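You operate a simulated robot arm through the tools that you are given. There is no shell and no other tool.

The job below is to be done with a simulated robot arm. You get a single attempt, and the scene is never put back.

## Task
Load the narrow stack into the desk printer and run a test print.
Fine: shut the tray and switch the printer off again.

The check looks at the end state, three seconds after you hand in, the way a careful person would. Anything else that was tipped, shoved, dropped, spilled or broken makes it a failure.

## Robot
A 6-joint arm with a four-finger gripper, fixed in place. Base frame: the origin is at the foot of the arm, x ahead of it, y to its left, z up; the work surface is at about z = 900. Readings come in mm, degrees, newtons and seconds.
With the tool pointing down near the work surface it reaches from about 560 to 880 mm from the base axis. Its first joint turns from -166.0 to 166.0 degrees. Payload 3.43 kg.
Tool frame: the origin (TCP) lies between the finger pads and is the grasp point; the fingertips stand 30 mm ahead of it; z points along the fingers, y is the line along which they close. The gripper opens to 120 mm. The gripper's body begins 85 mm behind the TCP.
Orientation is that of the tool frame in the base frame, as a unit quaternion [x, y, z, w]. With the fingers straight down and closing along the base's y, the tool's x points along the base's -x, its y along +y and its z along -z.

## Interface
- The arm moves only by the tool arm_command. Its argument "moves" is a list of rows, each an object (a shift or turn left out is 0, a gripper value left out holds the last) with "claw": the finger opening in mm, from 0 to 120; "travel": the shift along the tool's x, y, z in mm, a list of three; "delta_rot": the turn, a rotation vector about the tool's x, y, z in degrees, a list of three. In form: [{"claw": claw, "travel": [dx, dy, dz], "delta_rot": [rx, ry, rz]}, ...]. A call has 1 to 20 rows; each row is the pose to reach, as a shift and turn from the pose commanded when the call began, along the tool's axes at that moment. Each row takes 0.2 s and may step no farther than 50 mm and 8.6 degrees from the row before; otherwise, or with a gripper value out of range, the whole call is refused. A pose out of reach is approached as far as the arm can. The call stops where the force on the tool passes 40 N (or 10 N more than at its start, if that is more) or the arm is blocked; 0.2 s more then pass. Each finger halts on what it meets, pressing with about 38 N; the grip force reading is that of the motor and also rises with nothing between the fingers. The clock runs only during rows and for 0.2 s after the last one: add rows that repeat a pose to give the fingers time. The reply holds the time, the measured pose of the TCP, the force on the tool along the base axes, the opening and the grip force, in the units named above and with some noise, with the torque about the TCP (base axes, N m) and any sound that the robot's microphone picked up.
- Cameras (640 x 400 px; columns grow to the right, rows downward): "scene" is fixed at [30.5, 505.7, 1755.7]; the picture's right is [-0.79, -0.62, 0.00], its down [-0.41, 0.53, -0.74] and it looks along [0.46, -0.58, -0.67] (base axes); focal length 348 px, centre (320, 200). "wrist" rides on the gripper at [71, -17, -121] in the tool frame; the picture's right is [0.23, 0.97, 0.00], its down [-0.81, 0.19, -0.55] and it looks along [-0.54, 0.13, 0.83] (tool axes); focal length 275 px, centre (320, 200).
- camera(camera): a new picture of that camera. The clock stands still meanwhile.
- lift_body(by): slides the trunk up (or, below 0, down) by that many mm; the arm rides with it, the base frame stays. It gives what a move gives, with no picture.
- probe_pixels(camera, pixels): for up to 12 pixels [column, row] of the newest picture of that camera ("zoom" is the newest enlarged one), the place [x, y, z] in the base frame of the surface seen there, good to about 2 mm, but the place of the scene camera against the robot may be out by one fixed shift of up to 25 mm in any direction. The clock stands still meanwhile.
- inspect(camera, box): a new picture of the part [left, top, right, bottom] of that camera's present view, enlarged. The clock stands still meanwhile.
- job_done(): hands the job in; it is judged then, once.

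Leave the gripper open and the arm clear of the work at the hand-in unless told otherwise.

The tools are called as a command line: name --argument value ..., lists and objects as JSON in quotes. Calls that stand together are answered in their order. arm_command: Moves the arm, as the interface text tells. Its arguments: {"type":"object","properties":{"moves":{"type":"array"}},"required":["moves"]} The other tools are called the same way: lift_body (by) slides the trunk up or down; camera (camera) takes a picture; probe_pixels (camera, pixels) gives the place of the surface under pixels of a picture; inspect (camera, box) takes an enlarged picture of a part of a camera's view; job_done () hands the job in.

At the start:

```text
t: 0.0
ee_pos: [480.2, -70.1, 1417.9]
tcp_rot: [-0.001, 1.0, -0.001, -0.001]
contact_force: [0.0, -0.5, 1.0]
ft_torque: [0.01, 0.05, 0.01]
gripper_width: 120.1
grip_force: 0.1
trunk travel left (down, up): [-325.0, 215.0]
```

scene: 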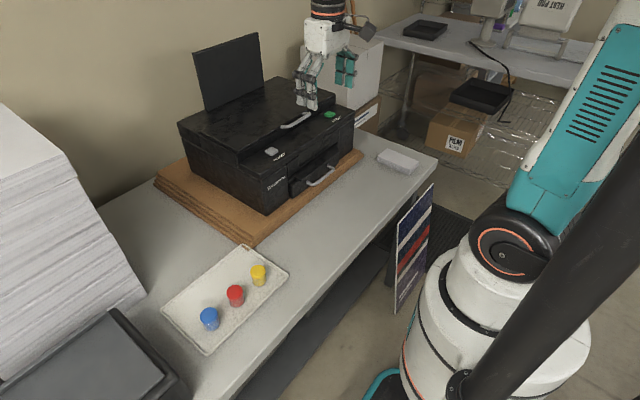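
wrist: 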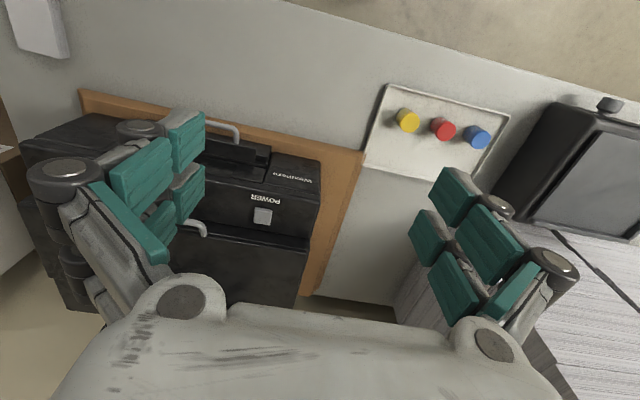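

I see a black printer on a wooden board with a front tray handle (around 320,177), a grey square button, a green button and a small white stack at (398,160). I'll take enlarged views to learn the details before moving.

inspect --camera "scene" --box '[170, 60, 370, 220]'

inspect --camera "scene" --box '[340, 120, 460, 200]'

inspect --camera "wrist" --box '[0, 0, 340, 320]'

inspect --camera "scene" --box '[0, 100, 300, 400]'

```text
2.50 times, centred on (270, 140) of scene
```

zoom: 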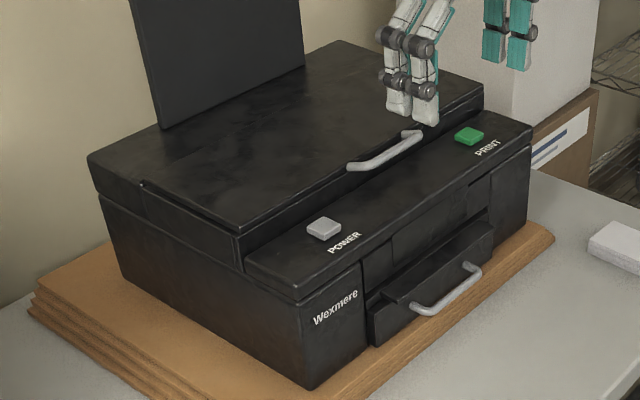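

```text
5.00 times, centred on (400, 160) of scene
```

zoom: 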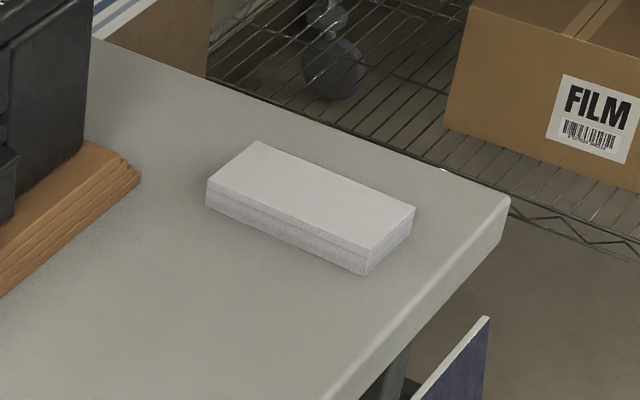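

```text
1.25 times, centred on (170, 160) of wrist
```

zoom: 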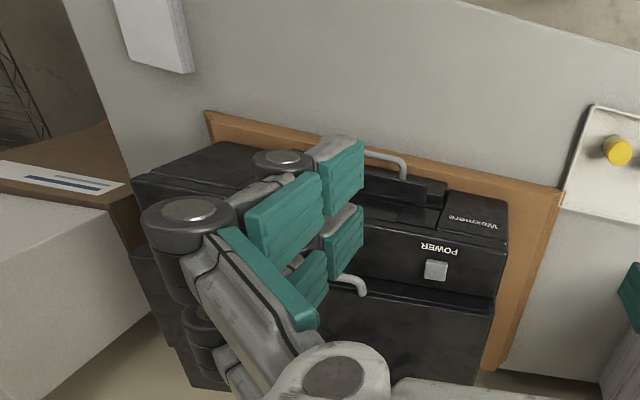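

```text
1.33 times, centred on (150, 250) of scene
```

zoom: 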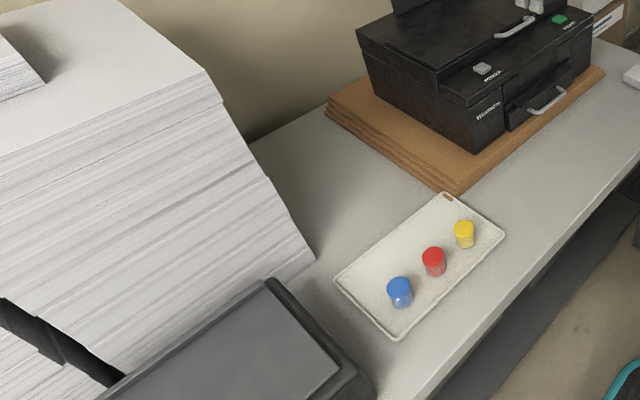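

Next I probe points on the printer, stack and table in the scene and wrist pictures to compare them (the scene camera may be shifted).

camera --camera "scene"

camera --camera "wrist"

probe_pixels --camera "scene" --pixels '[[391, 149], [422, 161], [413, 173], [381, 158], [271, 151], [330, 114], [321, 182], [260, 180], [296, 122], [258, 269], [236, 288], [300, 182]]'

probe_pixels --camera "wrist" --pixels '[[263, 215], [237, 130], [200, 228], [320, 165], [309, 232], [30, 20], [350, 60], [408, 118], [442, 127], [66, 52], [292, 160], [240, 150]]'

```text
taken
```

scene: 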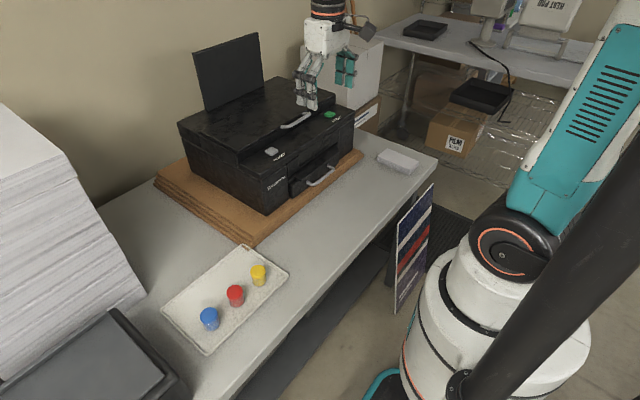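

```text
taken
```

wrist: 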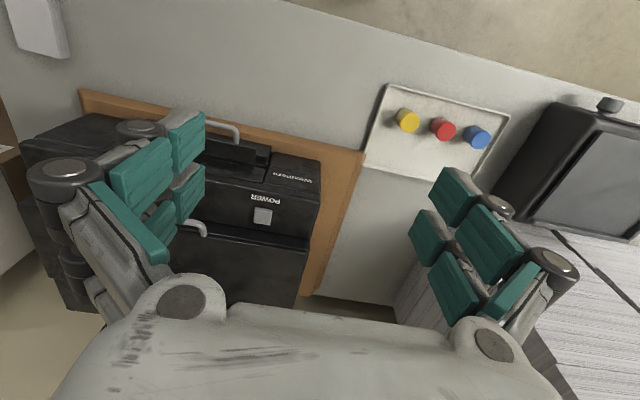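

```text
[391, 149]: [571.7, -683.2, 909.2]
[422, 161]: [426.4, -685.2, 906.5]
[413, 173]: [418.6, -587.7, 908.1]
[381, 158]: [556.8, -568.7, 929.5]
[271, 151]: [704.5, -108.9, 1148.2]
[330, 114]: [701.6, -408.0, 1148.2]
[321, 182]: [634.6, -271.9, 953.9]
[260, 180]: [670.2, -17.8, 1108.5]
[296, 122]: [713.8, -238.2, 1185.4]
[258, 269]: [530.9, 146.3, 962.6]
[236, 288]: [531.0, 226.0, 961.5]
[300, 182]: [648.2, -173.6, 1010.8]
```

```text
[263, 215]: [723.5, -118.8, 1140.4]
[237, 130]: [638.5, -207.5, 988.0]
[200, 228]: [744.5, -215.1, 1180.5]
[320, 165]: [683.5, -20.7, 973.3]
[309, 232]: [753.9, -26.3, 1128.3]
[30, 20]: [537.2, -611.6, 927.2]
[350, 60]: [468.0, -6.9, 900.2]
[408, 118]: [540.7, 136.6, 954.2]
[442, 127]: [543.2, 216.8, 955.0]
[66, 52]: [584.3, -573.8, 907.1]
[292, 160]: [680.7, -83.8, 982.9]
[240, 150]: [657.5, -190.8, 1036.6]
```

The caps give a scene shift of about (+10, -10, -8). I'll probe enlarged views of the stack and the printer front, and look at the left pile for another candidate stack.

inspect --camera "scene" --box '[0, 90, 160, 190]'

inspect --camera "scene" --box '[364, 138, 436, 183]'

probe_pixels --camera "zoom" --pixels '[[245, 98], [515, 208], [445, 282], [160, 172], [300, 180], [350, 200], [160, 200], [440, 320], [300, 255], [100, 100], [330, 120], [560, 230]]'

```text
4.00 times, centred on (80, 140) of scene
```

zoom: 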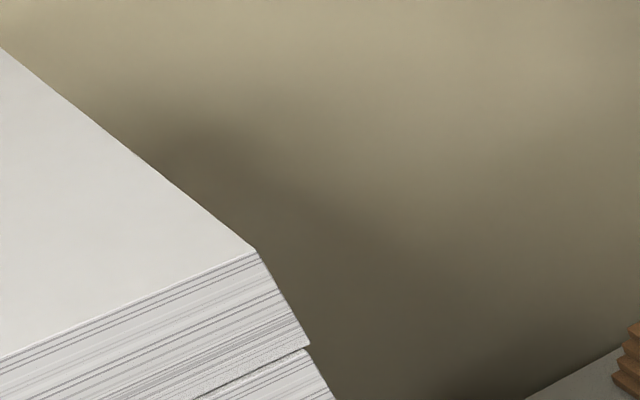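

```text
8.89 times, centred on (400, 160) of scene
```

zoom: 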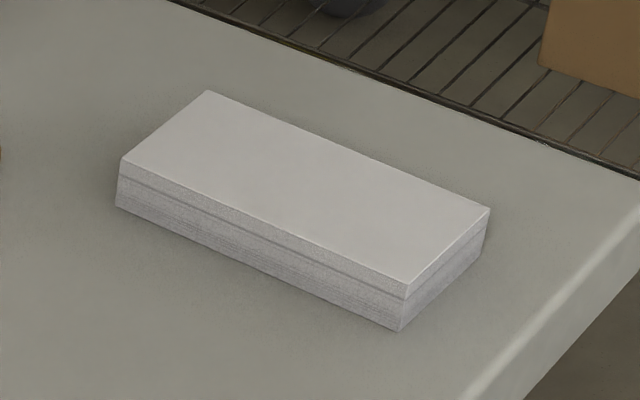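

```text
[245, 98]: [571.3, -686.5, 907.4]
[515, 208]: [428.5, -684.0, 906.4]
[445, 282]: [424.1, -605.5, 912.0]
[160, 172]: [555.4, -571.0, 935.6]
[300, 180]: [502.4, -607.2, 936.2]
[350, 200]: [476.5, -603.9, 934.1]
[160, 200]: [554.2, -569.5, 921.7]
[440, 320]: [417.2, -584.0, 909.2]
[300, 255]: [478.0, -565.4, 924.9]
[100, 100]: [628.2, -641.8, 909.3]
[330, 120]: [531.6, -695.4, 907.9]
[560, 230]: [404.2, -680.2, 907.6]
```

The stack top is about 28 mm above the table. Now its corners in this zoom: (208,90), (490,210), (408,298), (122,160).

probe_pixels --camera "zoom" --pixels '[[209, 94], [484, 209], [406, 294], [126, 161], [118, 204], [399, 328], [260, 180], [200, 230], [200, 205], [445, 285]]'

inspect --camera "scene" --box '[260, 110, 360, 210]'

```text
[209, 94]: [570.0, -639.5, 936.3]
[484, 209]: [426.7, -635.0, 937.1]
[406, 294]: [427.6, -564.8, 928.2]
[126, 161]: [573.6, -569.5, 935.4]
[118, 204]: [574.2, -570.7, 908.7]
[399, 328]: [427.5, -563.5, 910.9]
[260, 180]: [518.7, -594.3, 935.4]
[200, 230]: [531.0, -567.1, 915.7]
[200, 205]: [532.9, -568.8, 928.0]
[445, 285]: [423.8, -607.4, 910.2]
```

```text
4.00 times, centred on (310, 160) of scene
```

zoom: 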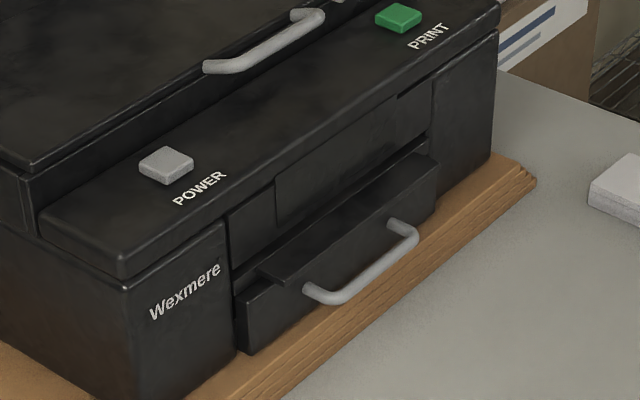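

Stack: about x 434–583, y -575 to -647, z 900–928 (corrected). Now I probe the printer's front in this zoom: tray handle, tray panel corners, buttons.

probe_pixels --camera "zoom" --pixels '[[340, 297], [312, 295], [412, 232], [376, 270], [245, 325], [245, 300], [432, 170], [300, 275], [165, 163], [398, 17], [350, 160], [340, 205]]'

probe_pixels --camera "zoom" --pixels '[[210, 66], [320, 15], [265, 43], [120, 350], [220, 330], [228, 270], [480, 130], [490, 190], [500, 120], [380, 190], [330, 330], [440, 210]]'

```text
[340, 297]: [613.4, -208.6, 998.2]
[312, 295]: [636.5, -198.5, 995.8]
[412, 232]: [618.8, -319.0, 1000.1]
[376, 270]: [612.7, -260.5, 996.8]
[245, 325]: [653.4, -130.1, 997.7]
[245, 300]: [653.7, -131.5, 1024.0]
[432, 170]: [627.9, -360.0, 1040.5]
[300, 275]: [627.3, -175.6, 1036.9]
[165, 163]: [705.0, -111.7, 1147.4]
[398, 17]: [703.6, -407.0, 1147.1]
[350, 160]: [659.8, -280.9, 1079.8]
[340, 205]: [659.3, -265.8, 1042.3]
```

```text
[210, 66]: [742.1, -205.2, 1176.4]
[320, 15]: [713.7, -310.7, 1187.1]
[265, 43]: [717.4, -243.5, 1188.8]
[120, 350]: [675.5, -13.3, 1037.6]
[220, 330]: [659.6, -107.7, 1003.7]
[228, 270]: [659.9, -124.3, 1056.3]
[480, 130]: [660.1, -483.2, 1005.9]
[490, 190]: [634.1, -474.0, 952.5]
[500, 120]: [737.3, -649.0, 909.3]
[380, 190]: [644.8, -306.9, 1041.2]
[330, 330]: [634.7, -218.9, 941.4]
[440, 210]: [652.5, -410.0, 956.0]
```

The tray bar is at about (624, -270, 989) corrected, under a ledge. I'll move the hand towards y=-270 and lower to look at the printer with the wrist camera.

arm_command --moves '[{"claw": 120, "travel": [0, -40, 20]}, {"travel": [0, -80, 40]}, {"travel": [0, -120, 60]}, {"travel": [0, -160, 80]}, {"travel": [0, -200, 100]}]'

camera --camera "wrist"

```text
t: 1.2
ee_pos: [481.3, -274.1, 1318.0]
tcp_rot: [0.0, 1.0, 0.001, 0.0]
contact_force: [0.1, -0.6, -0.3]
ft_torque: [0.06, -0.01, 0.01]
gripper_width: 120.0
grip_force: 0.1
trunk travel left (down, up): [-325.0, 215.0]
```

```text
taken
```

wrist: 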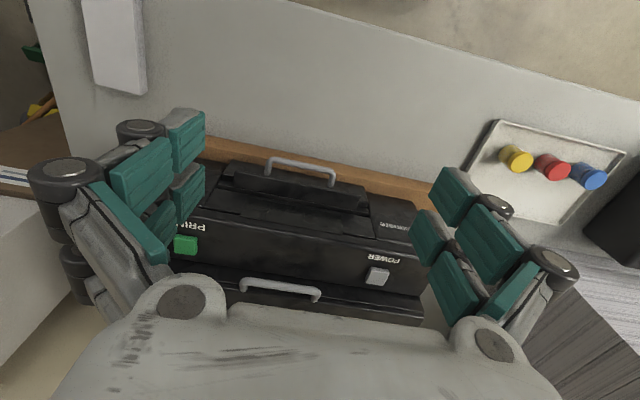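

The buttons and handle are all in view: PRINT (186,245), POWER (377,277), tray bar (300,163). I zoom and probe them.

inspect --camera "wrist" --box '[160, 130, 440, 310]'

probe_pixels --camera "wrist" --pixels '[[186, 245], [377, 277], [300, 162], [268, 163], [333, 178], [270, 180], [350, 195], [320, 183], [240, 286], [300, 210], [115, 40], [410, 300]]'

```text
2.22 times, centred on (300, 220) of wrist
```

zoom: 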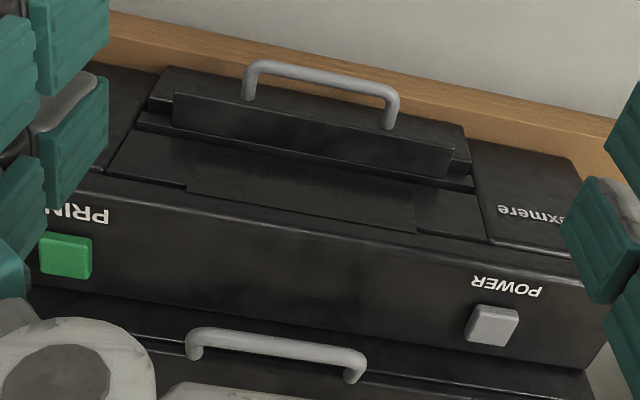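

```text
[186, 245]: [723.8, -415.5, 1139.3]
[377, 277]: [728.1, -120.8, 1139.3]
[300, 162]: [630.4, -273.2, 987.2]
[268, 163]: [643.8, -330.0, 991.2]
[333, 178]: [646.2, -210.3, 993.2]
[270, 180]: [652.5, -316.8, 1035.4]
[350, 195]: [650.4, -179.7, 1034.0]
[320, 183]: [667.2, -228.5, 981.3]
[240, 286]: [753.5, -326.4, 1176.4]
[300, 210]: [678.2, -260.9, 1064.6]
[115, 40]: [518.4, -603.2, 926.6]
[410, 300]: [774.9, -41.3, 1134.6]
```

I need the geometry of the ledge versus the tray, so I probe a grid on this zoom.

inspect --camera "wrist" --box '[200, 140, 400, 240]'

probe_pixels --camera "zoom" --pixels '[[120, 90], [120, 75], [120, 60], [120, 105], [120, 125], [120, 150], [90, 70], [540, 150], [560, 175], [300, 60], [300, 120], [300, 95]]'

```text
3.20 times, centred on (300, 190) of wrist
```

zoom: 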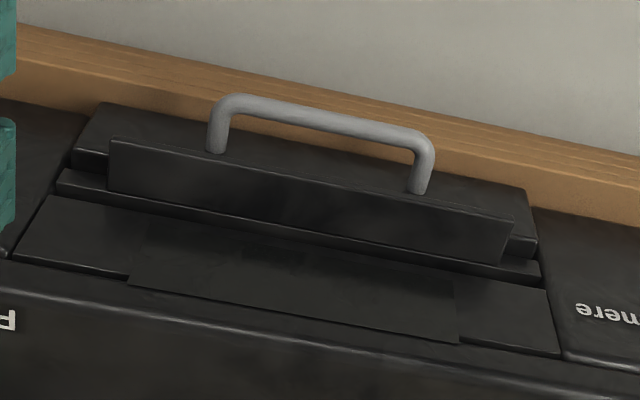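

```text
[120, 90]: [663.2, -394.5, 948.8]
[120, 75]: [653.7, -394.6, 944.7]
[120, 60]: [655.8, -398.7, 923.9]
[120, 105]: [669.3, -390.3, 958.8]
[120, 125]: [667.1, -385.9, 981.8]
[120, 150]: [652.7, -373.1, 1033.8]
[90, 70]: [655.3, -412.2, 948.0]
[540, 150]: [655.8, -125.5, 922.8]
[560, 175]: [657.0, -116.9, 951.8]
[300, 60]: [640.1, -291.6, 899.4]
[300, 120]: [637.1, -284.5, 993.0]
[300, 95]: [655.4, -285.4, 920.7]
```

The tray front face is at x≈668, z 950–1020; bar at about (634, -270, 985) with a thin ledge above at z≈1022–1034 reaching out to x≈645. I want the hand tilted forward with fingers closing over/under the bar. I check where the shoulder is, and first turn the hand 90° about its own axis at this safe height.

probe_pixels --camera "scene" --pixels '[[500, 250], [545, 235], [460, 230], [560, 150], [460, 385], [470, 320], [600, 60]]'

arm_command --moves '[{"delta_rot": [0, 0, 8]}, {"delta_rot": [0, 0, 16]}, {"delta_rot": [0, 0, 24]}, {"delta_rot": [0, 0, 32]}, {"delta_rot": [0, 0, 40]}, {"delta_rot": [0, 0, 48]}, {"delta_rot": [0, 0, 56]}, {"delta_rot": [0, 0, 64]}, {"delta_rot": [0, 0, 72]}, {"delta_rot": [0, 0, 80]}, {"delta_rot": [0, 0, 88]}, {"delta_rot": [0, 0, 90]}]'

camera --camera "scene"

camera --camera "wrist"

```text
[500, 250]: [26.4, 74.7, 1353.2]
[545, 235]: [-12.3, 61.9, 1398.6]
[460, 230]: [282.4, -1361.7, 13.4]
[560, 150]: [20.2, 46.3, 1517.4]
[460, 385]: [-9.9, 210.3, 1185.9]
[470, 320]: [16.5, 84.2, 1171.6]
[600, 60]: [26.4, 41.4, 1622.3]
```

```text
t: 3.8
ee_pos: [480.1, -271.0, 1318.8]
tcp_rot: [0.708, 0.707, 0.0, 0.0]
contact_force: [0.2, 0.9, 1.2]
ft_torque: [0.02, 0.0, 0.02]
gripper_width: 119.7
grip_force: 0.1
trunk travel left (down, up): [-325.0, 215.0]
```

```text
taken
```

scene: 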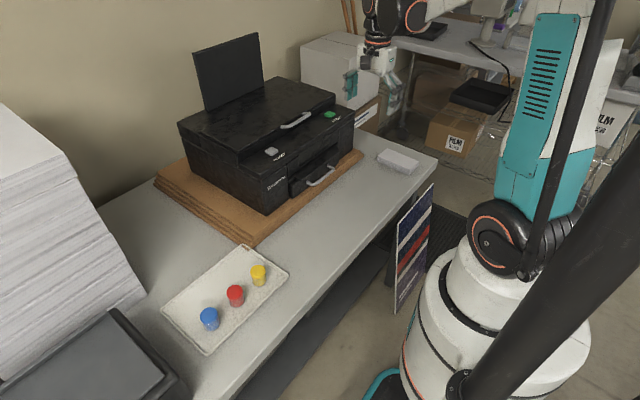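

```text
taken
```

wrist: 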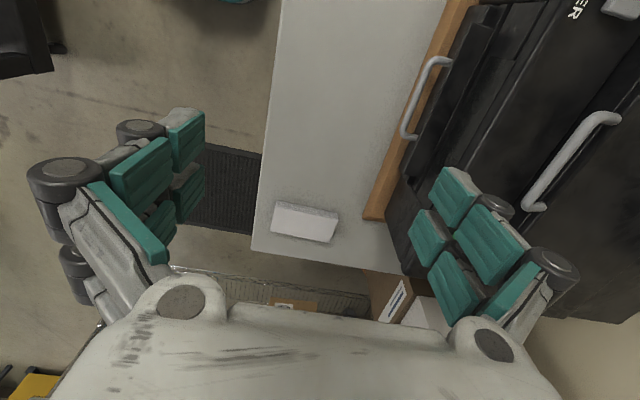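

Yaw worked with fingers now closing along x. Next I pitch the hand 50° so the fingers point forward and down, still at this safe height, backing off a little in x.

arm_command --moves '[{"claw": 60, "travel": [0, -10, 0], "delta_rot": [-7, 0, 0]}, {"travel": [0, -20, 0], "delta_rot": [-14, 0, 0]}, {"travel": [0, -30, 0], "delta_rot": [-21, 0, 0]}, {"travel": [0, -30, 0], "delta_rot": [-28, 0, 0]}, {"travel": [0, -30, 0], "delta_rot": [-35, 0, 0]}, {"travel": [0, -30, 0], "delta_rot": [-42, 0, 0]}, {"travel": [0, -30, 0], "delta_rot": [-50, 0, 0]}, {"travel": [0, -30, 0], "delta_rot": [-55, 0, 0]}]'

camera --camera "scene"

camera --camera "wrist"

```text
t: 5.6
ee_pos: [460.0, -283.0, 1317.7]
tcp_rot: [0.627, 0.626, 0.328, 0.327]
contact_force: [-0.2, -0.3, 0.2]
ft_torque: [-0.07, 0.01, 0.0]
gripper_width: 60.0
grip_force: 0.2
trunk travel left (down, up): [-325.0, 215.0]
```

```text
taken
```

scene: 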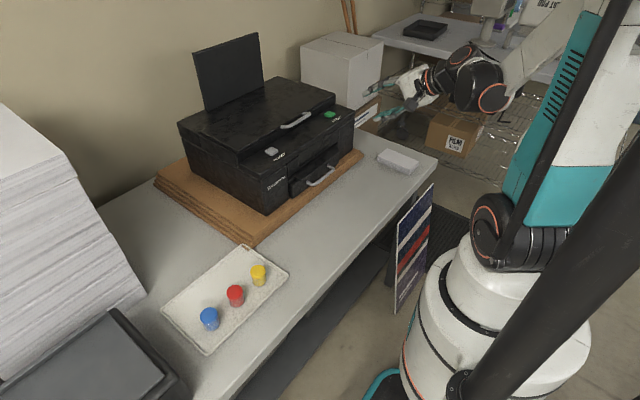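

```text
taken
```

wrist: 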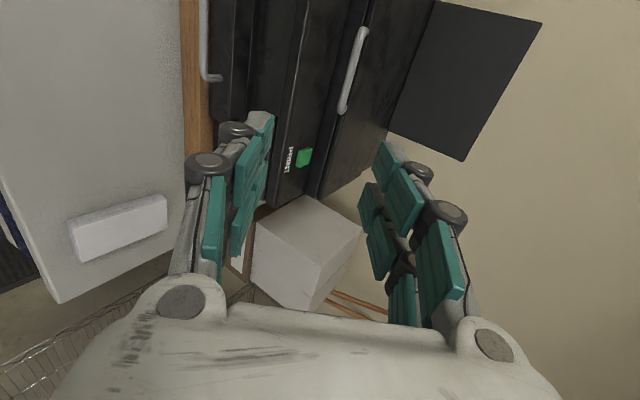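

The tilt works. Now I plan to lower the trunk so this arm shape is kept near the tray. I check arm link positions against the poster and boxes first.

probe_pixels --camera "scene" --pixels '[[470, 85], [494, 98], [440, 92], [410, 80], [405, 115], [540, 50], [413, 250], [432, 190], [395, 310], [480, 250], [545, 200]]'

arm_command --moves '[{"travel": [0, 0, 0]}]'

```text
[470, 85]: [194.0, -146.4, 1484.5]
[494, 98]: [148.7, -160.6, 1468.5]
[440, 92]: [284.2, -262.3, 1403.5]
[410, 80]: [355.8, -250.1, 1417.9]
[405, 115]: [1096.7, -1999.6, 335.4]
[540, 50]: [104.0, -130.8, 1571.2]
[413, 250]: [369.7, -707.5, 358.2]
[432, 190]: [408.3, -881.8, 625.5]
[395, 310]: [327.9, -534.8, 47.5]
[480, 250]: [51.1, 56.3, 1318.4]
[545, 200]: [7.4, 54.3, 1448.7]
```

```text
t: 6.0
ee_pos: [459.9, -283.6, 1318.1]
tcp_rot: [0.628, 0.627, 0.325, 0.327]
contact_force: [-0.4, -0.6, -0.1]
ft_torque: [-0.01, 0.01, 0.03]
gripper_width: 60.1
grip_force: 0.1
trunk travel left (down, up): [-325.0, 215.0]
```

I'm at the inner reach limit here (radius ≈540), which is OK. I lower the trunk 270 mm so the TCP is at z≈1048 in front of the printer.

lift_body --by -270

camera --camera "scene"

camera --camera "wrist"

```text
t: 8.8
ee_pos: [451.0, -270.5, 1049.0]
tcp_rot: [0.627, 0.628, 0.327, 0.326]
contact_force: [-0.2, 0.6, 0.2]
ft_torque: [0.0, 0.0, 0.02]
gripper_width: 60.0
grip_force: 0.1
trunk travel left (down, up): [-55.0, 485.0]
```

```text
taken
```

scene: 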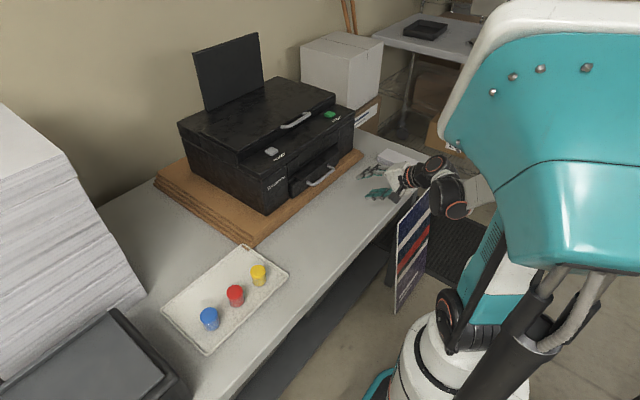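

```text
taken
```

wrist: 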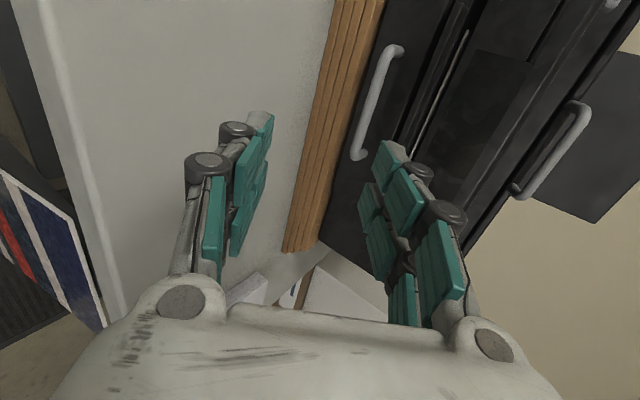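

Now at (451, -270, 1049) as commanded. The bar is visible from (395,50) to (357,155) in the wrist view. I zoom and probe it.

inspect --camera "wrist" --box '[300, 0, 540, 180]'

probe_pixels --camera "zoom" --pixels '[[205, 250], [190, 300], [245, 120], [220, 200], [300, 300], [320, 250], [380, 200], [170, 200], [400, 150], [410, 160], [440, 80], [270, 300]]'

```text
2.22 times, centred on (420, 90) of wrist
```

zoom: 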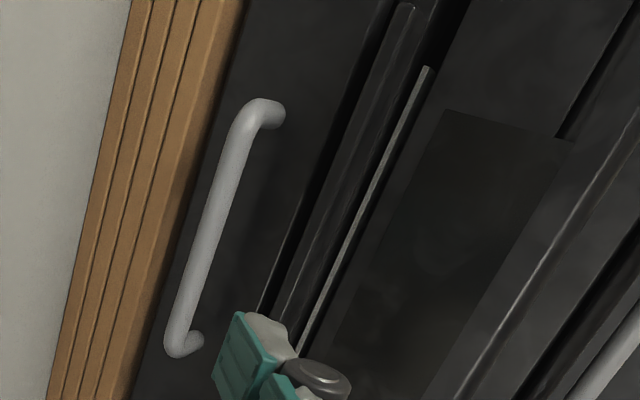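

```text
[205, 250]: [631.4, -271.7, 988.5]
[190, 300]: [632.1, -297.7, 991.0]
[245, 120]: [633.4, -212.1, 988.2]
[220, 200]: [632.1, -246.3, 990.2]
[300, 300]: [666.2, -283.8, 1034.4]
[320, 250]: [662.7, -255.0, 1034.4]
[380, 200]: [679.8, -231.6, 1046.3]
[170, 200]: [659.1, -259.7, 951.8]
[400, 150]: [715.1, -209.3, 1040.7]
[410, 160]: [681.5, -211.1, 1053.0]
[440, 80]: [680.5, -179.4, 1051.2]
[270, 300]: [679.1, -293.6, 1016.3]
```

The bar centre is about (635, -270, 985). With the fingers tilted 55° I'll line up along the approach axis with a 30 mm opening, stopping 60 mm short for a look.

arm_command --moves '[{"claw": 30, "travel": [0, 27, 20]}, {"travel": [0, 53, 40]}, {"travel": [0, 53, 80]}, {"travel": [0, 53, 112]}, {"travel": [0, 53, 112]}]'

camera --camera "wrist"

inspect --camera "scene" --box '[240, 110, 440, 235]'

```text
t: 9.9
ee_pos: [572.3, -271.0, 1026.8]
tcp_rot: [0.627, 0.628, 0.327, 0.327]
contact_force: [1.2, 0.0, -0.1]
ft_torque: [0.06, 0.02, 0.0]
gripper_width: 29.8
grip_force: 0.0
trunk travel left (down, up): [-55.0, 485.0]
```

```text
taken
```

wrist: 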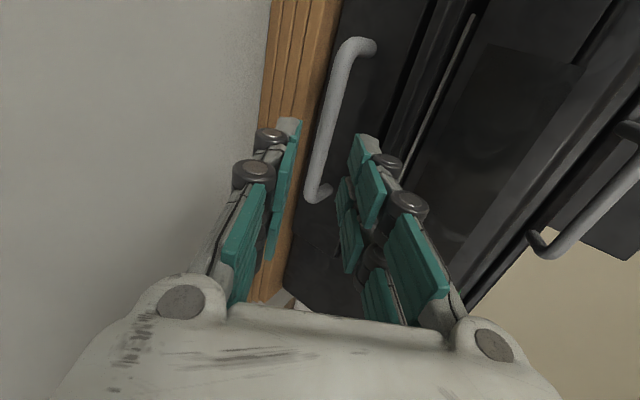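

```text
3.20 times, centred on (340, 172) of scene
```

zoom: 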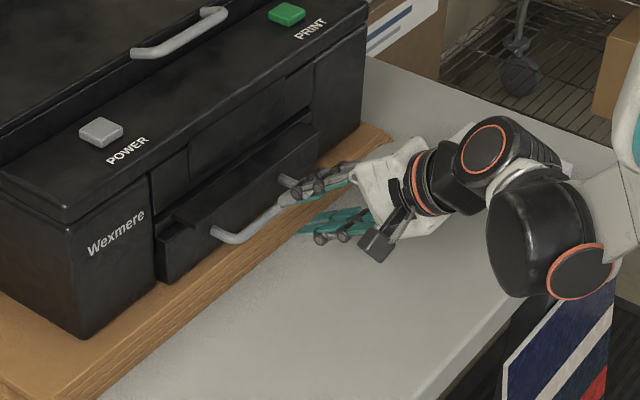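

The bar lies between the fingers. I recheck the bar's place with a nearer probe before the last 60 mm.

probe_pixels --camera "wrist" --pixels '[[324, 130], [336, 90], [318, 160], [345, 55], [360, 90], [420, 110], [405, 150], [440, 80], [395, 110], [365, 130]]'

```text
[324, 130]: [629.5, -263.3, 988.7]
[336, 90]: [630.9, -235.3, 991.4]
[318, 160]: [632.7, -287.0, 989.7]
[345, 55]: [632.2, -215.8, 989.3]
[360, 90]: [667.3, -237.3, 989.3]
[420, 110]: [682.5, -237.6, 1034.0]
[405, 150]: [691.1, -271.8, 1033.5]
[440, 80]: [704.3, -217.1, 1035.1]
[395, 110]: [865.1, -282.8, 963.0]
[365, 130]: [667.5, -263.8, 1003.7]
```

Consistent: bar centre ≈(635,986). Advancing 60 mm along the fingers, then closing on the bar.

arm_command --moves '[{"travel": [0, 0, 20]}, {"travel": [0, 0, 40]}, {"travel": [0, 0, 60]}, {"travel": [0, 0, 60]}]'

camera --camera "wrist"

inspect --camera "scene" --box '[240, 110, 440, 235]'

```text
t: 10.9
ee_pos: [621.8, -269.4, 993.5]
tcp_rot: [0.628, 0.627, 0.326, 0.327]
contact_force: [-0.4, -0.9, 0.2]
ft_torque: [-0.01, 0.02, 0.01]
gripper_width: 29.9
grip_force: 0.0
trunk travel left (down, up): [-55.0, 485.0]
```

```text
taken
```

wrist: 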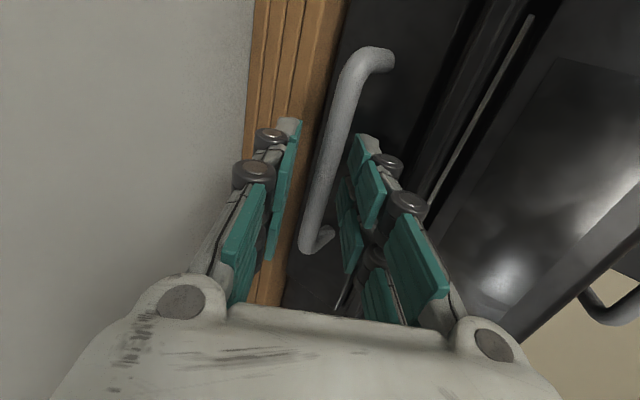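

```text
3.20 times, centred on (340, 172) of scene
```

zoom: 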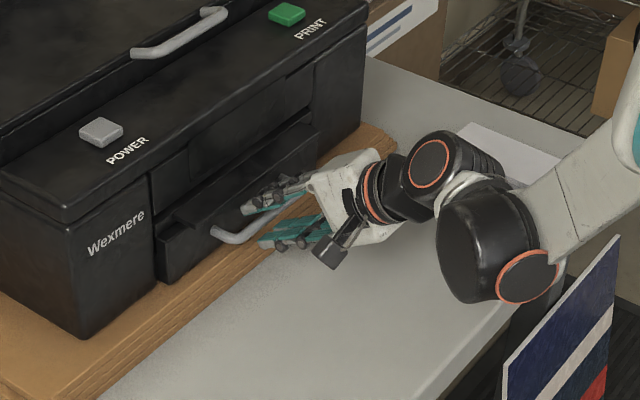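

No contact and the bar sits between the pads. Closing the fingers on it.

arm_command --moves '[{"claw": 8}, {"claw": 8}, {"claw": 8}]'

```text
t: 11.8
ee_pos: [621.7, -269.5, 993.7]
tcp_rot: [0.627, 0.627, 0.327, 0.326]
contact_force: [1.5, -0.7, 10.5]
ft_torque: [-0.27, -0.13, 0.05]
gripper_width: 13.0
grip_force: 3.8
trunk travel left (down, up): [-55.0, 485.0]
```

Gripped (13 mm). I squeeze firmly and pull straight back along -x, first 60 mm, watching the force.

arm_command --moves '[{"claw": 0}, {"claw": 0}, {"travel": [0, -5.7, -8.2]}, {"travel": [0, -11.5, -16.4]}, {"travel": [0, -17.2, -24.6]}, {"travel": [0, -23, -32.8]}, {"travel": [0, -28.7, -41]}, {"travel": [0, -34.4, -49.1]}]'

inspect --camera "scene" --box '[240, 110, 440, 235]'

camera --camera "wrist"

```text
t: 13.6
ee_pos: [561.3, -269.7, 992.0]
tcp_rot: [0.628, 0.627, 0.327, 0.327]
contact_force: [0.3, 6.8, 8.3]
ft_torque: [-1.16, -0.1, -0.29]
gripper_width: 11.1
grip_force: 45.1
trunk travel left (down, up): [-55.0, 485.0]
```

```text
3.20 times, centred on (340, 172) of scene
```

zoom: 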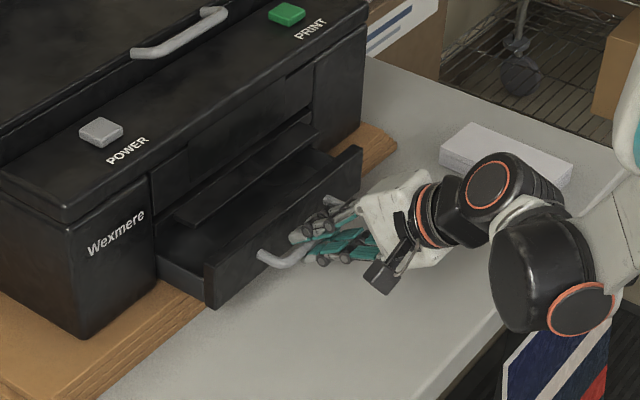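

```text
taken
```

wrist: 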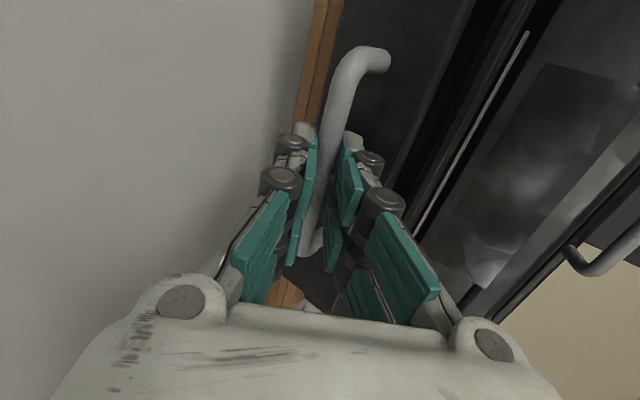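

The tray slides open easily and the ledge stays on the printer. I keep pulling another 80 mm.

arm_command --moves '[{"travel": [0, -5.7, -8.2]}, {"travel": [0, -11.5, -16.4]}, {"travel": [0, -17.2, -24.6]}, {"travel": [0, -23, -32.8]}, {"travel": [0, -28.7, -41]}, {"travel": [0, -34.4, -49.1]}, {"travel": [0, -40.2, -57.3]}, {"travel": [0, -45.9, -65.5]}]'

inspect --camera "scene" --box '[240, 110, 440, 235]'

```text
t: 15.3
ee_pos: [480.6, -269.7, 993.5]
tcp_rot: [0.627, 0.627, 0.327, 0.326]
contact_force: [0.1, 12.3, 13.2]
ft_torque: [-0.42, -0.16, 0.72]
gripper_width: 11.0
grip_force: 44.7
trunk travel left (down, up): [-55.0, 485.0]
```

```text
3.20 times, centred on (340, 172) of scene
```

zoom: 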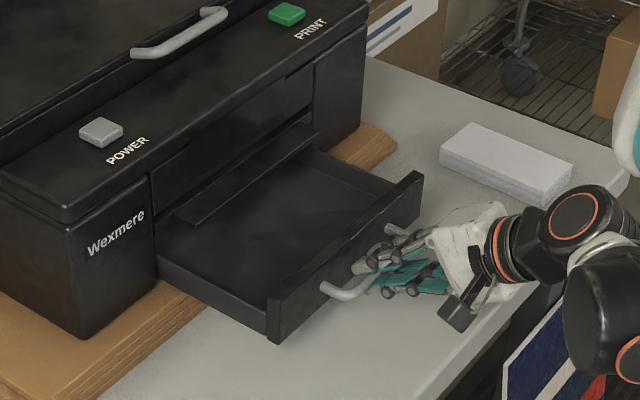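

141 mm open so far; the stack is 148 mm long so I want more. Pulling a further 40 mm, watching for the stop.

arm_command --moves '[{"travel": [0, -5.7, -8.2]}, {"travel": [0, -11.5, -16.4]}, {"travel": [0, -17.2, -24.6]}, {"travel": [0, -23, -32.8]}, {"travel": [0, -23, -32.8]}]'

inspect --camera "scene" --box '[240, 110, 440, 235]'

camera --camera "wrist"

```text
t: 16.6
ee_pos: [440.0, -270.6, 993.9]
tcp_rot: [0.627, 0.627, 0.326, 0.327]
contact_force: [-0.8, 12.8, 5.2]
ft_torque: [-0.41, -0.07, 0.74]
gripper_width: 11.1
grip_force: 44.9
trunk travel left (down, up): [-55.0, 485.0]
```

```text
3.20 times, centred on (340, 172) of scene
```

zoom: 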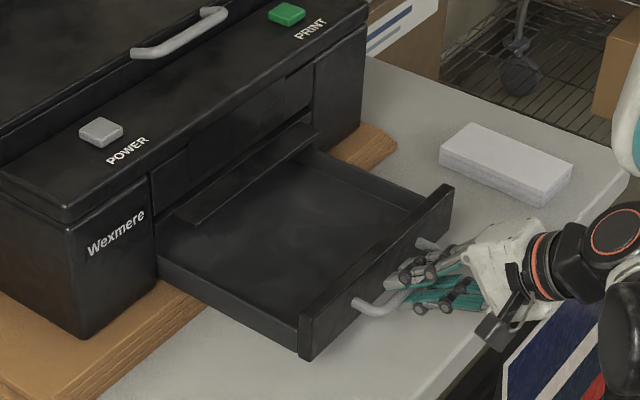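

```text
taken
```

wrist: 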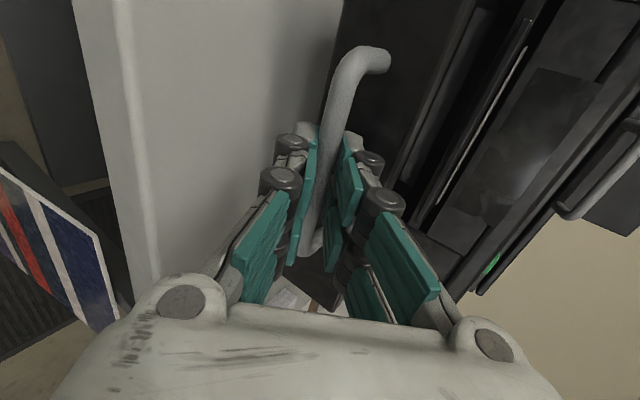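

182 mm open. Another 25 mm gives comfortable clearance from the ledge; pulling gently.

arm_command --moves '[{"travel": [0, -5.7, -8.2]}, {"travel": [0, -11.5, -16.4]}, {"travel": [0, -14.4, -20.5]}, {"travel": [0, -14.4, -20.5]}]'

inspect --camera "scene" --box '[240, 110, 440, 235]'

```text
t: 17.6
ee_pos: [416.4, -269.6, 994.1]
tcp_rot: [0.626, 0.628, 0.326, 0.327]
contact_force: [-0.8, 12.0, 5.0]
ft_torque: [-0.43, -0.07, 0.66]
gripper_width: 11.1
grip_force: 44.7
trunk travel left (down, up): [-55.0, 485.0]
```

```text
3.20 times, centred on (340, 172) of scene
```

zoom: 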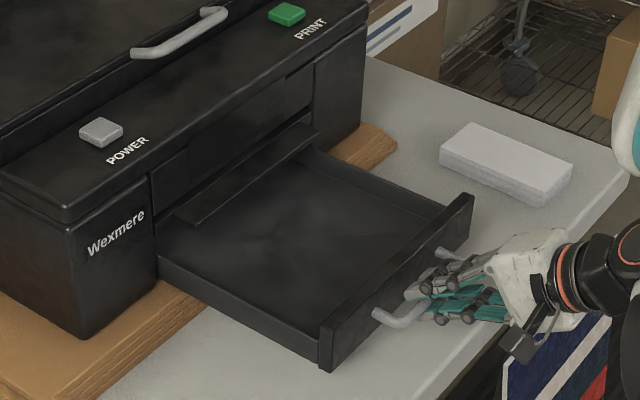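

Open 205 mm. Now probing the tray interior in this zoom before letting go.

probe_pixels --camera "zoom" --pixels '[[300, 250], [200, 255], [310, 320], [330, 190], [430, 212], [250, 300], [325, 335], [465, 200], [340, 345], [290, 160], [190, 215], [390, 250]]'

arm_command --moves '[{"claw": 30}, {"claw": 30}, {"claw": 30}]'

```text
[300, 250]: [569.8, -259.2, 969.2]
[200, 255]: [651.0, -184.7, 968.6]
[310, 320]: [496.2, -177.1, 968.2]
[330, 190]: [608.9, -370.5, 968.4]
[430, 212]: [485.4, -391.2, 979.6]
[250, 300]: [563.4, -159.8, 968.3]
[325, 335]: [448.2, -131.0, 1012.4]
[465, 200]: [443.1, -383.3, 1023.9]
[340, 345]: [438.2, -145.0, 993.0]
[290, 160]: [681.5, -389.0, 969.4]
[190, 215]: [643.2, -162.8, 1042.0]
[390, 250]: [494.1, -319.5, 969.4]
```

```text
t: 18.4
ee_pos: [417.2, -271.1, 994.9]
tcp_rot: [0.627, 0.627, 0.326, 0.326]
contact_force: [-0.7, 0.1, 0.2]
ft_torque: [0.0, -0.02, -0.02]
gripper_width: 29.8
grip_force: 0.0
trunk travel left (down, up): [-55.0, 485.0]
```

Fingers are open on the bar. I back out along the finger axis 45 mm.

arm_command --moves '[{"travel": [0, 0, -15]}, {"travel": [0, 0, -30]}, {"travel": [0, 0, -45]}, {"travel": [0, 0, -45]}]'

camera --camera "wrist"

```text
t: 19.4
ee_pos: [380.4, -271.8, 1020.4]
tcp_rot: [0.627, 0.628, 0.327, 0.326]
contact_force: [-0.7, -0.4, -0.7]
ft_torque: [-0.02, 0.01, -0.01]
gripper_width: 29.9
grip_force: 0.1
trunk travel left (down, up): [-55.0, 485.0]
```

```text
taken
```

wrist: 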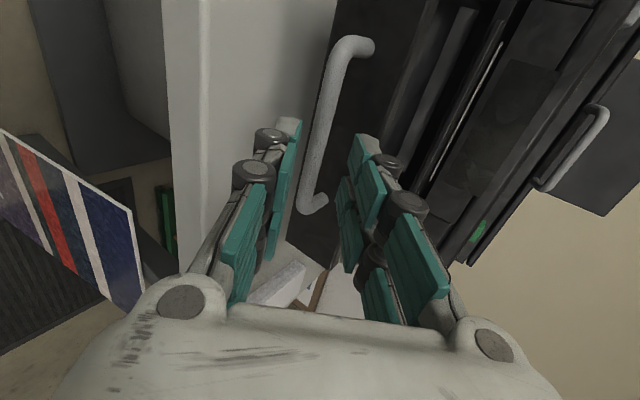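

Clear of the bar. Now raise the trunk 270 mm and undo the pitch, then the yaw, moving outward as I go.

lift_body --by 270

arm_command --moves '[{"claw": 110, "travel": [0, 15, 15], "delta_rot": [7, 0, 0]}, {"travel": [0, 30, 30], "delta_rot": [14, 0, 0]}, {"travel": [0, 40, 40], "delta_rot": [21, 0, 0]}, {"travel": [0, 50, 50], "delta_rot": [28, 0, 0]}, {"travel": [0, 60, 60], "delta_rot": [35, 0, 0]}, {"travel": [0, 70, 70], "delta_rot": [42, 0, 0]}, {"travel": [0, 80, 70], "delta_rot": [49, 0, 0]}, {"travel": [0, 80, 70], "delta_rot": [55, 0, 0]}, {"travel": [0, 80, 70], "delta_rot": [55, 0, 0]}]'

```text
t: 22.1
ee_pos: [380.1, -270.5, 1290.0]
tcp_rot: [0.627, 0.627, 0.327, 0.326]
contact_force: [-0.6, 0.3, 0.0]
ft_torque: [-0.02, -0.01, 0.0]
gripper_width: 30.2
grip_force: 0.0
trunk travel left (down, up): [-325.0, 215.0]
```

```text
t: 24.1
ee_pos: [482.7, -270.9, 1315.9]
tcp_rot: [0.707, 0.707, 0.0, 0.0]
contact_force: [0.4, -0.2, -0.2]
ft_torque: [-0.01, 0.03, 0.02]
gripper_width: 110.1
grip_force: 0.1
trunk travel left (down, up): [-325.0, 215.0]
```

Tool is vertical again. I turn back 90° while travelling to above the stack (518, -611) at this height.

arm_command --moves '[{"travel": [-30, 3, 0], "delta_rot": [0, 0, -8]}, {"travel": [-60, 6, 0], "delta_rot": [0, 0, -16]}, {"travel": [-90, 9, 0], "delta_rot": [0, 0, -24]}, {"travel": [-120, 12, 0], "delta_rot": [0, 0, -32]}, {"travel": [-150, 15, 0], "delta_rot": [0, 0, -40]}, {"travel": [-180, 18, 0], "delta_rot": [0, 0, -48]}, {"travel": [-210, 21, 0], "delta_rot": [0, 0, -56]}, {"travel": [-240, 24, 0], "delta_rot": [0, 0, -64]}, {"travel": [-270, 27, 0], "delta_rot": [0, 0, -72]}, {"travel": [-300, 30, 0], "delta_rot": [0, 0, -80]}, {"travel": [-330, 33, 0], "delta_rot": [0, 0, -88]}, {"travel": [-340, 35, 0], "delta_rot": [0, 0, -90]}, {"travel": [-340, 35, 0], "delta_rot": [0, 0, -90]}]'

camera --camera "wrist"

camera --camera "scene"

```text
t: 26.9
ee_pos: [517.7, -611.5, 1315.0]
tcp_rot: [0.0, 1.0, 0.0, 0.0]
contact_force: [-0.5, 0.3, 0.3]
ft_torque: [-0.04, 0.05, -0.02]
gripper_width: 109.7
grip_force: 0.0
trunk travel left (down, up): [-325.0, 215.0]
```

```text
taken
```

wrist: 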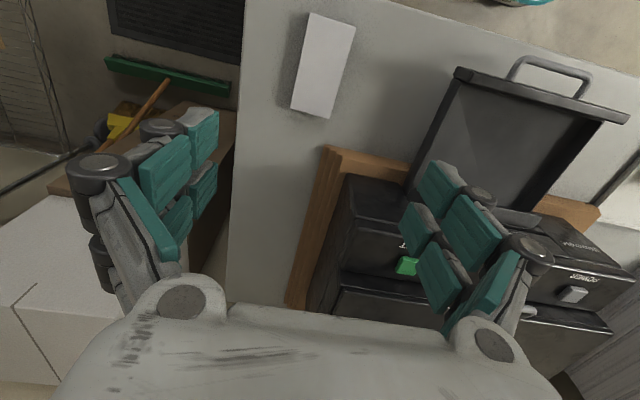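

```text
taken
```

scene: 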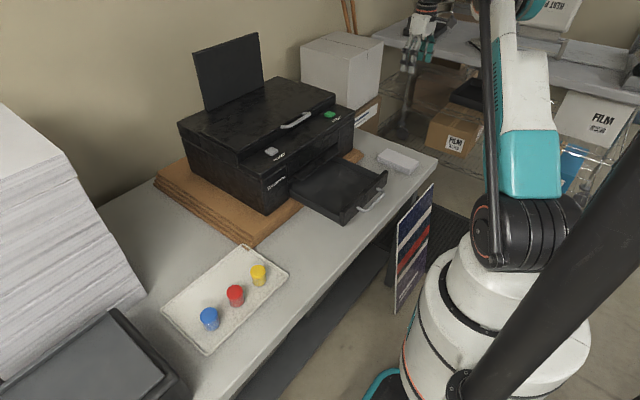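

The stack is at (322,65) and the open tray is visible. I zoom for accurate corners of the stack.

inspect --camera "wrist" --box '[250, 0, 410, 130]'

inspect --camera "wrist" --box '[400, 50, 640, 240]'

```text
3.08 times, centred on (330, 65) of wrist
```

zoom: 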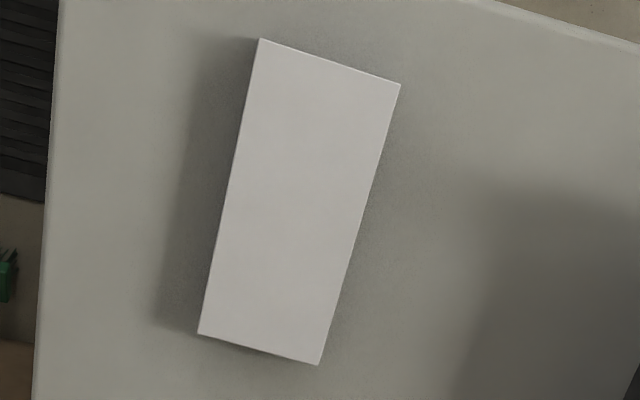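

```text
2.11 times, centred on (520, 145) of wrist
```

zoom: 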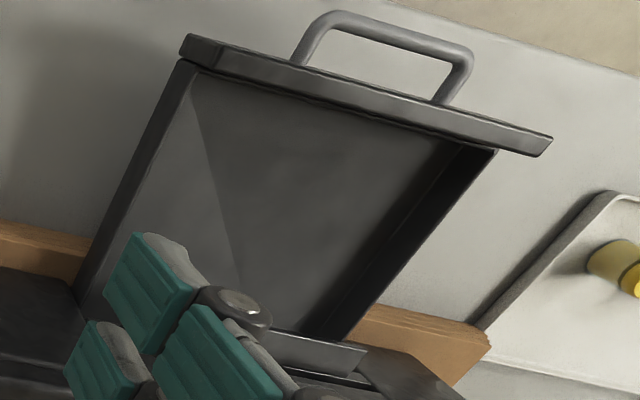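

I probe the tray in this zoom and the stack corners via the plain wrist pixels.

probe_pixels --camera "zoom" --pixels '[[300, 180], [215, 100], [420, 150], [330, 300], [240, 60], [500, 140], [185, 50], [545, 145], [490, 152], [140, 140], [200, 75], [400, 260]]'

camera --camera "wrist"

probe_pixels --camera "wrist" --pixels '[[316, 14], [353, 23], [328, 116], [293, 107], [304, 60], [342, 70], [322, 65], [334, 18], [311, 112]]'

```text
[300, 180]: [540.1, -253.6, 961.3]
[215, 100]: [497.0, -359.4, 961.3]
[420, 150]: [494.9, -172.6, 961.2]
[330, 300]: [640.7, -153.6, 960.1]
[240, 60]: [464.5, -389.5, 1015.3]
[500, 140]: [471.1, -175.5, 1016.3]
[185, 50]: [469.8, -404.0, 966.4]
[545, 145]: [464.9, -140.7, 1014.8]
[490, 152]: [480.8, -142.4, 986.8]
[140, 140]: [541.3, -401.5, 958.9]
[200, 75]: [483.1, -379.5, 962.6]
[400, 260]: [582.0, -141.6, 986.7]
```

```text
taken
```

wrist: 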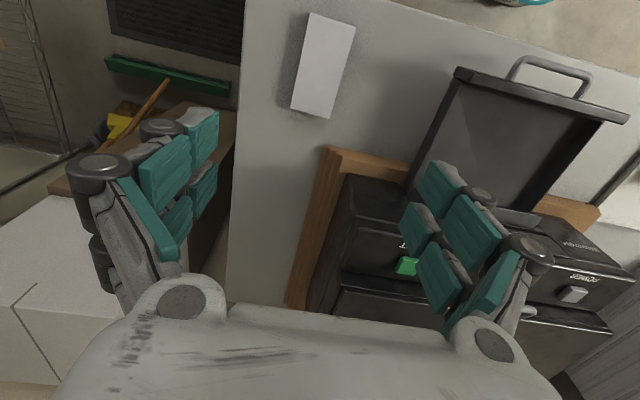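

```text
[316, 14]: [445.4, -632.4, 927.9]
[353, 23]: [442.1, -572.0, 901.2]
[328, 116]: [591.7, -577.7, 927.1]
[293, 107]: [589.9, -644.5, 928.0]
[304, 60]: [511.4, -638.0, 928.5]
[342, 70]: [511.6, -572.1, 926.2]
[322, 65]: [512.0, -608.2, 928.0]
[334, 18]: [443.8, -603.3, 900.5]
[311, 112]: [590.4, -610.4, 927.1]
```

Stack: centre about (518, -607.5), ~70 mm wide, yawed about 3° , top z 928; tray floor z≈961, inner x from 475, inner y -145…-395. I descend above the stack with 100 mm opening to z≈965.

arm_command --moves '[{"claw": 100, "travel": [0, 3.5, 40], "delta_rot": [0, 0, 3]}, {"travel": [0, 3.5, 80], "delta_rot": [0, 0, 3]}, {"travel": [0, 3.5, 120], "delta_rot": [0, 0, 3]}, {"travel": [0, 3.5, 160], "delta_rot": [0, 0, 3]}, {"travel": [0, 3.5, 200], "delta_rot": [0, 0, 3]}, {"travel": [0, 3.5, 240], "delta_rot": [0, 0, 3]}, {"travel": [0, 3.5, 280], "delta_rot": [0, 0, 3]}, {"travel": [0, 3.5, 315], "delta_rot": [0, 0, 3]}, {"travel": [0, 3.5, 345], "delta_rot": [0, 0, 3]}, {"travel": [0, 3.5, 345], "delta_rot": [0, 0, 3]}]'

camera --camera "wrist"

inspect --camera "scene" --box '[320, 80, 480, 220]'

```text
t: 29.1
ee_pos: [515.9, -606.1, 970.7]
tcp_rot: [0.026, 1.0, 0.0, 0.0]
contact_force: [0.1, -0.8, -0.7]
ft_torque: [0.03, 0.03, -0.02]
gripper_width: 100.1
grip_force: 0.0
trunk travel left (down, up): [-325.0, 215.0]
```

```text
taken
```

wrist: 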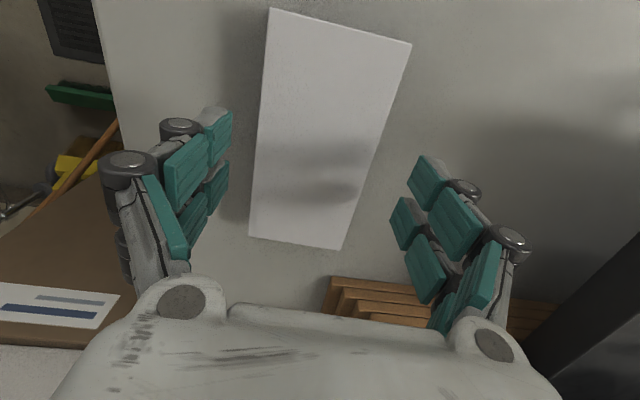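

```text
2.86 times, centred on (400, 150) of scene
```

zoom: 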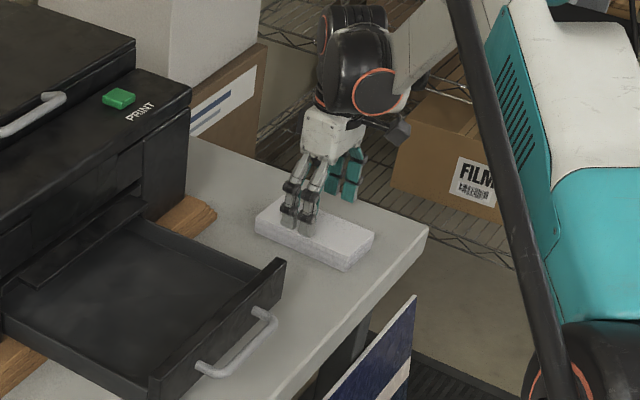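

The fingers straddle the stack. I probe the corners again from here to check centring.

probe_pixels --camera "wrist" --pixels '[[272, 13], [407, 47], [340, 247], [252, 234], [258, 150], [371, 150], [262, 80], [394, 80]]'

```text
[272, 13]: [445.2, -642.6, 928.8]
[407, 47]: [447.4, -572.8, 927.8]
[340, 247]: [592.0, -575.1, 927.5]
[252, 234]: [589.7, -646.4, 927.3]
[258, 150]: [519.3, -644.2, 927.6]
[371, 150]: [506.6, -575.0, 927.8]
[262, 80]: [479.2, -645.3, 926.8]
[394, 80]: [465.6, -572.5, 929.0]
```

Refined: centre (518,-609), yaw ≈1.5°. I correct and descend to TCP z≈934 (fingertips ≈4 mm above the table), then close.

arm_command --moves '[{"travel": [-2, -3, 0], "delta_rot": [0, 0, -1.5]}, {"travel": [-2, -3, 18], "delta_rot": [0, 0, -1.5]}, {"travel": [-2, -3, 30], "delta_rot": [0, 0, -1.5]}, {"travel": [-2, -3, 37], "delta_rot": [0, 0, -1.5]}, {"travel": [-2, -3, 37], "delta_rot": [0, 0, -1.5]}]'

```text
t: 30.3
ee_pos: [519.5, -611.4, 933.5]
tcp_rot: [0.013, 1.0, 0.0, 0.0]
contact_force: [0.6, 0.4, -0.2]
ft_torque: [0.02, 0.01, 0.0]
gripper_width: 100.2
grip_force: 0.1
trunk travel left (down, up): [-325.0, 215.0]
```

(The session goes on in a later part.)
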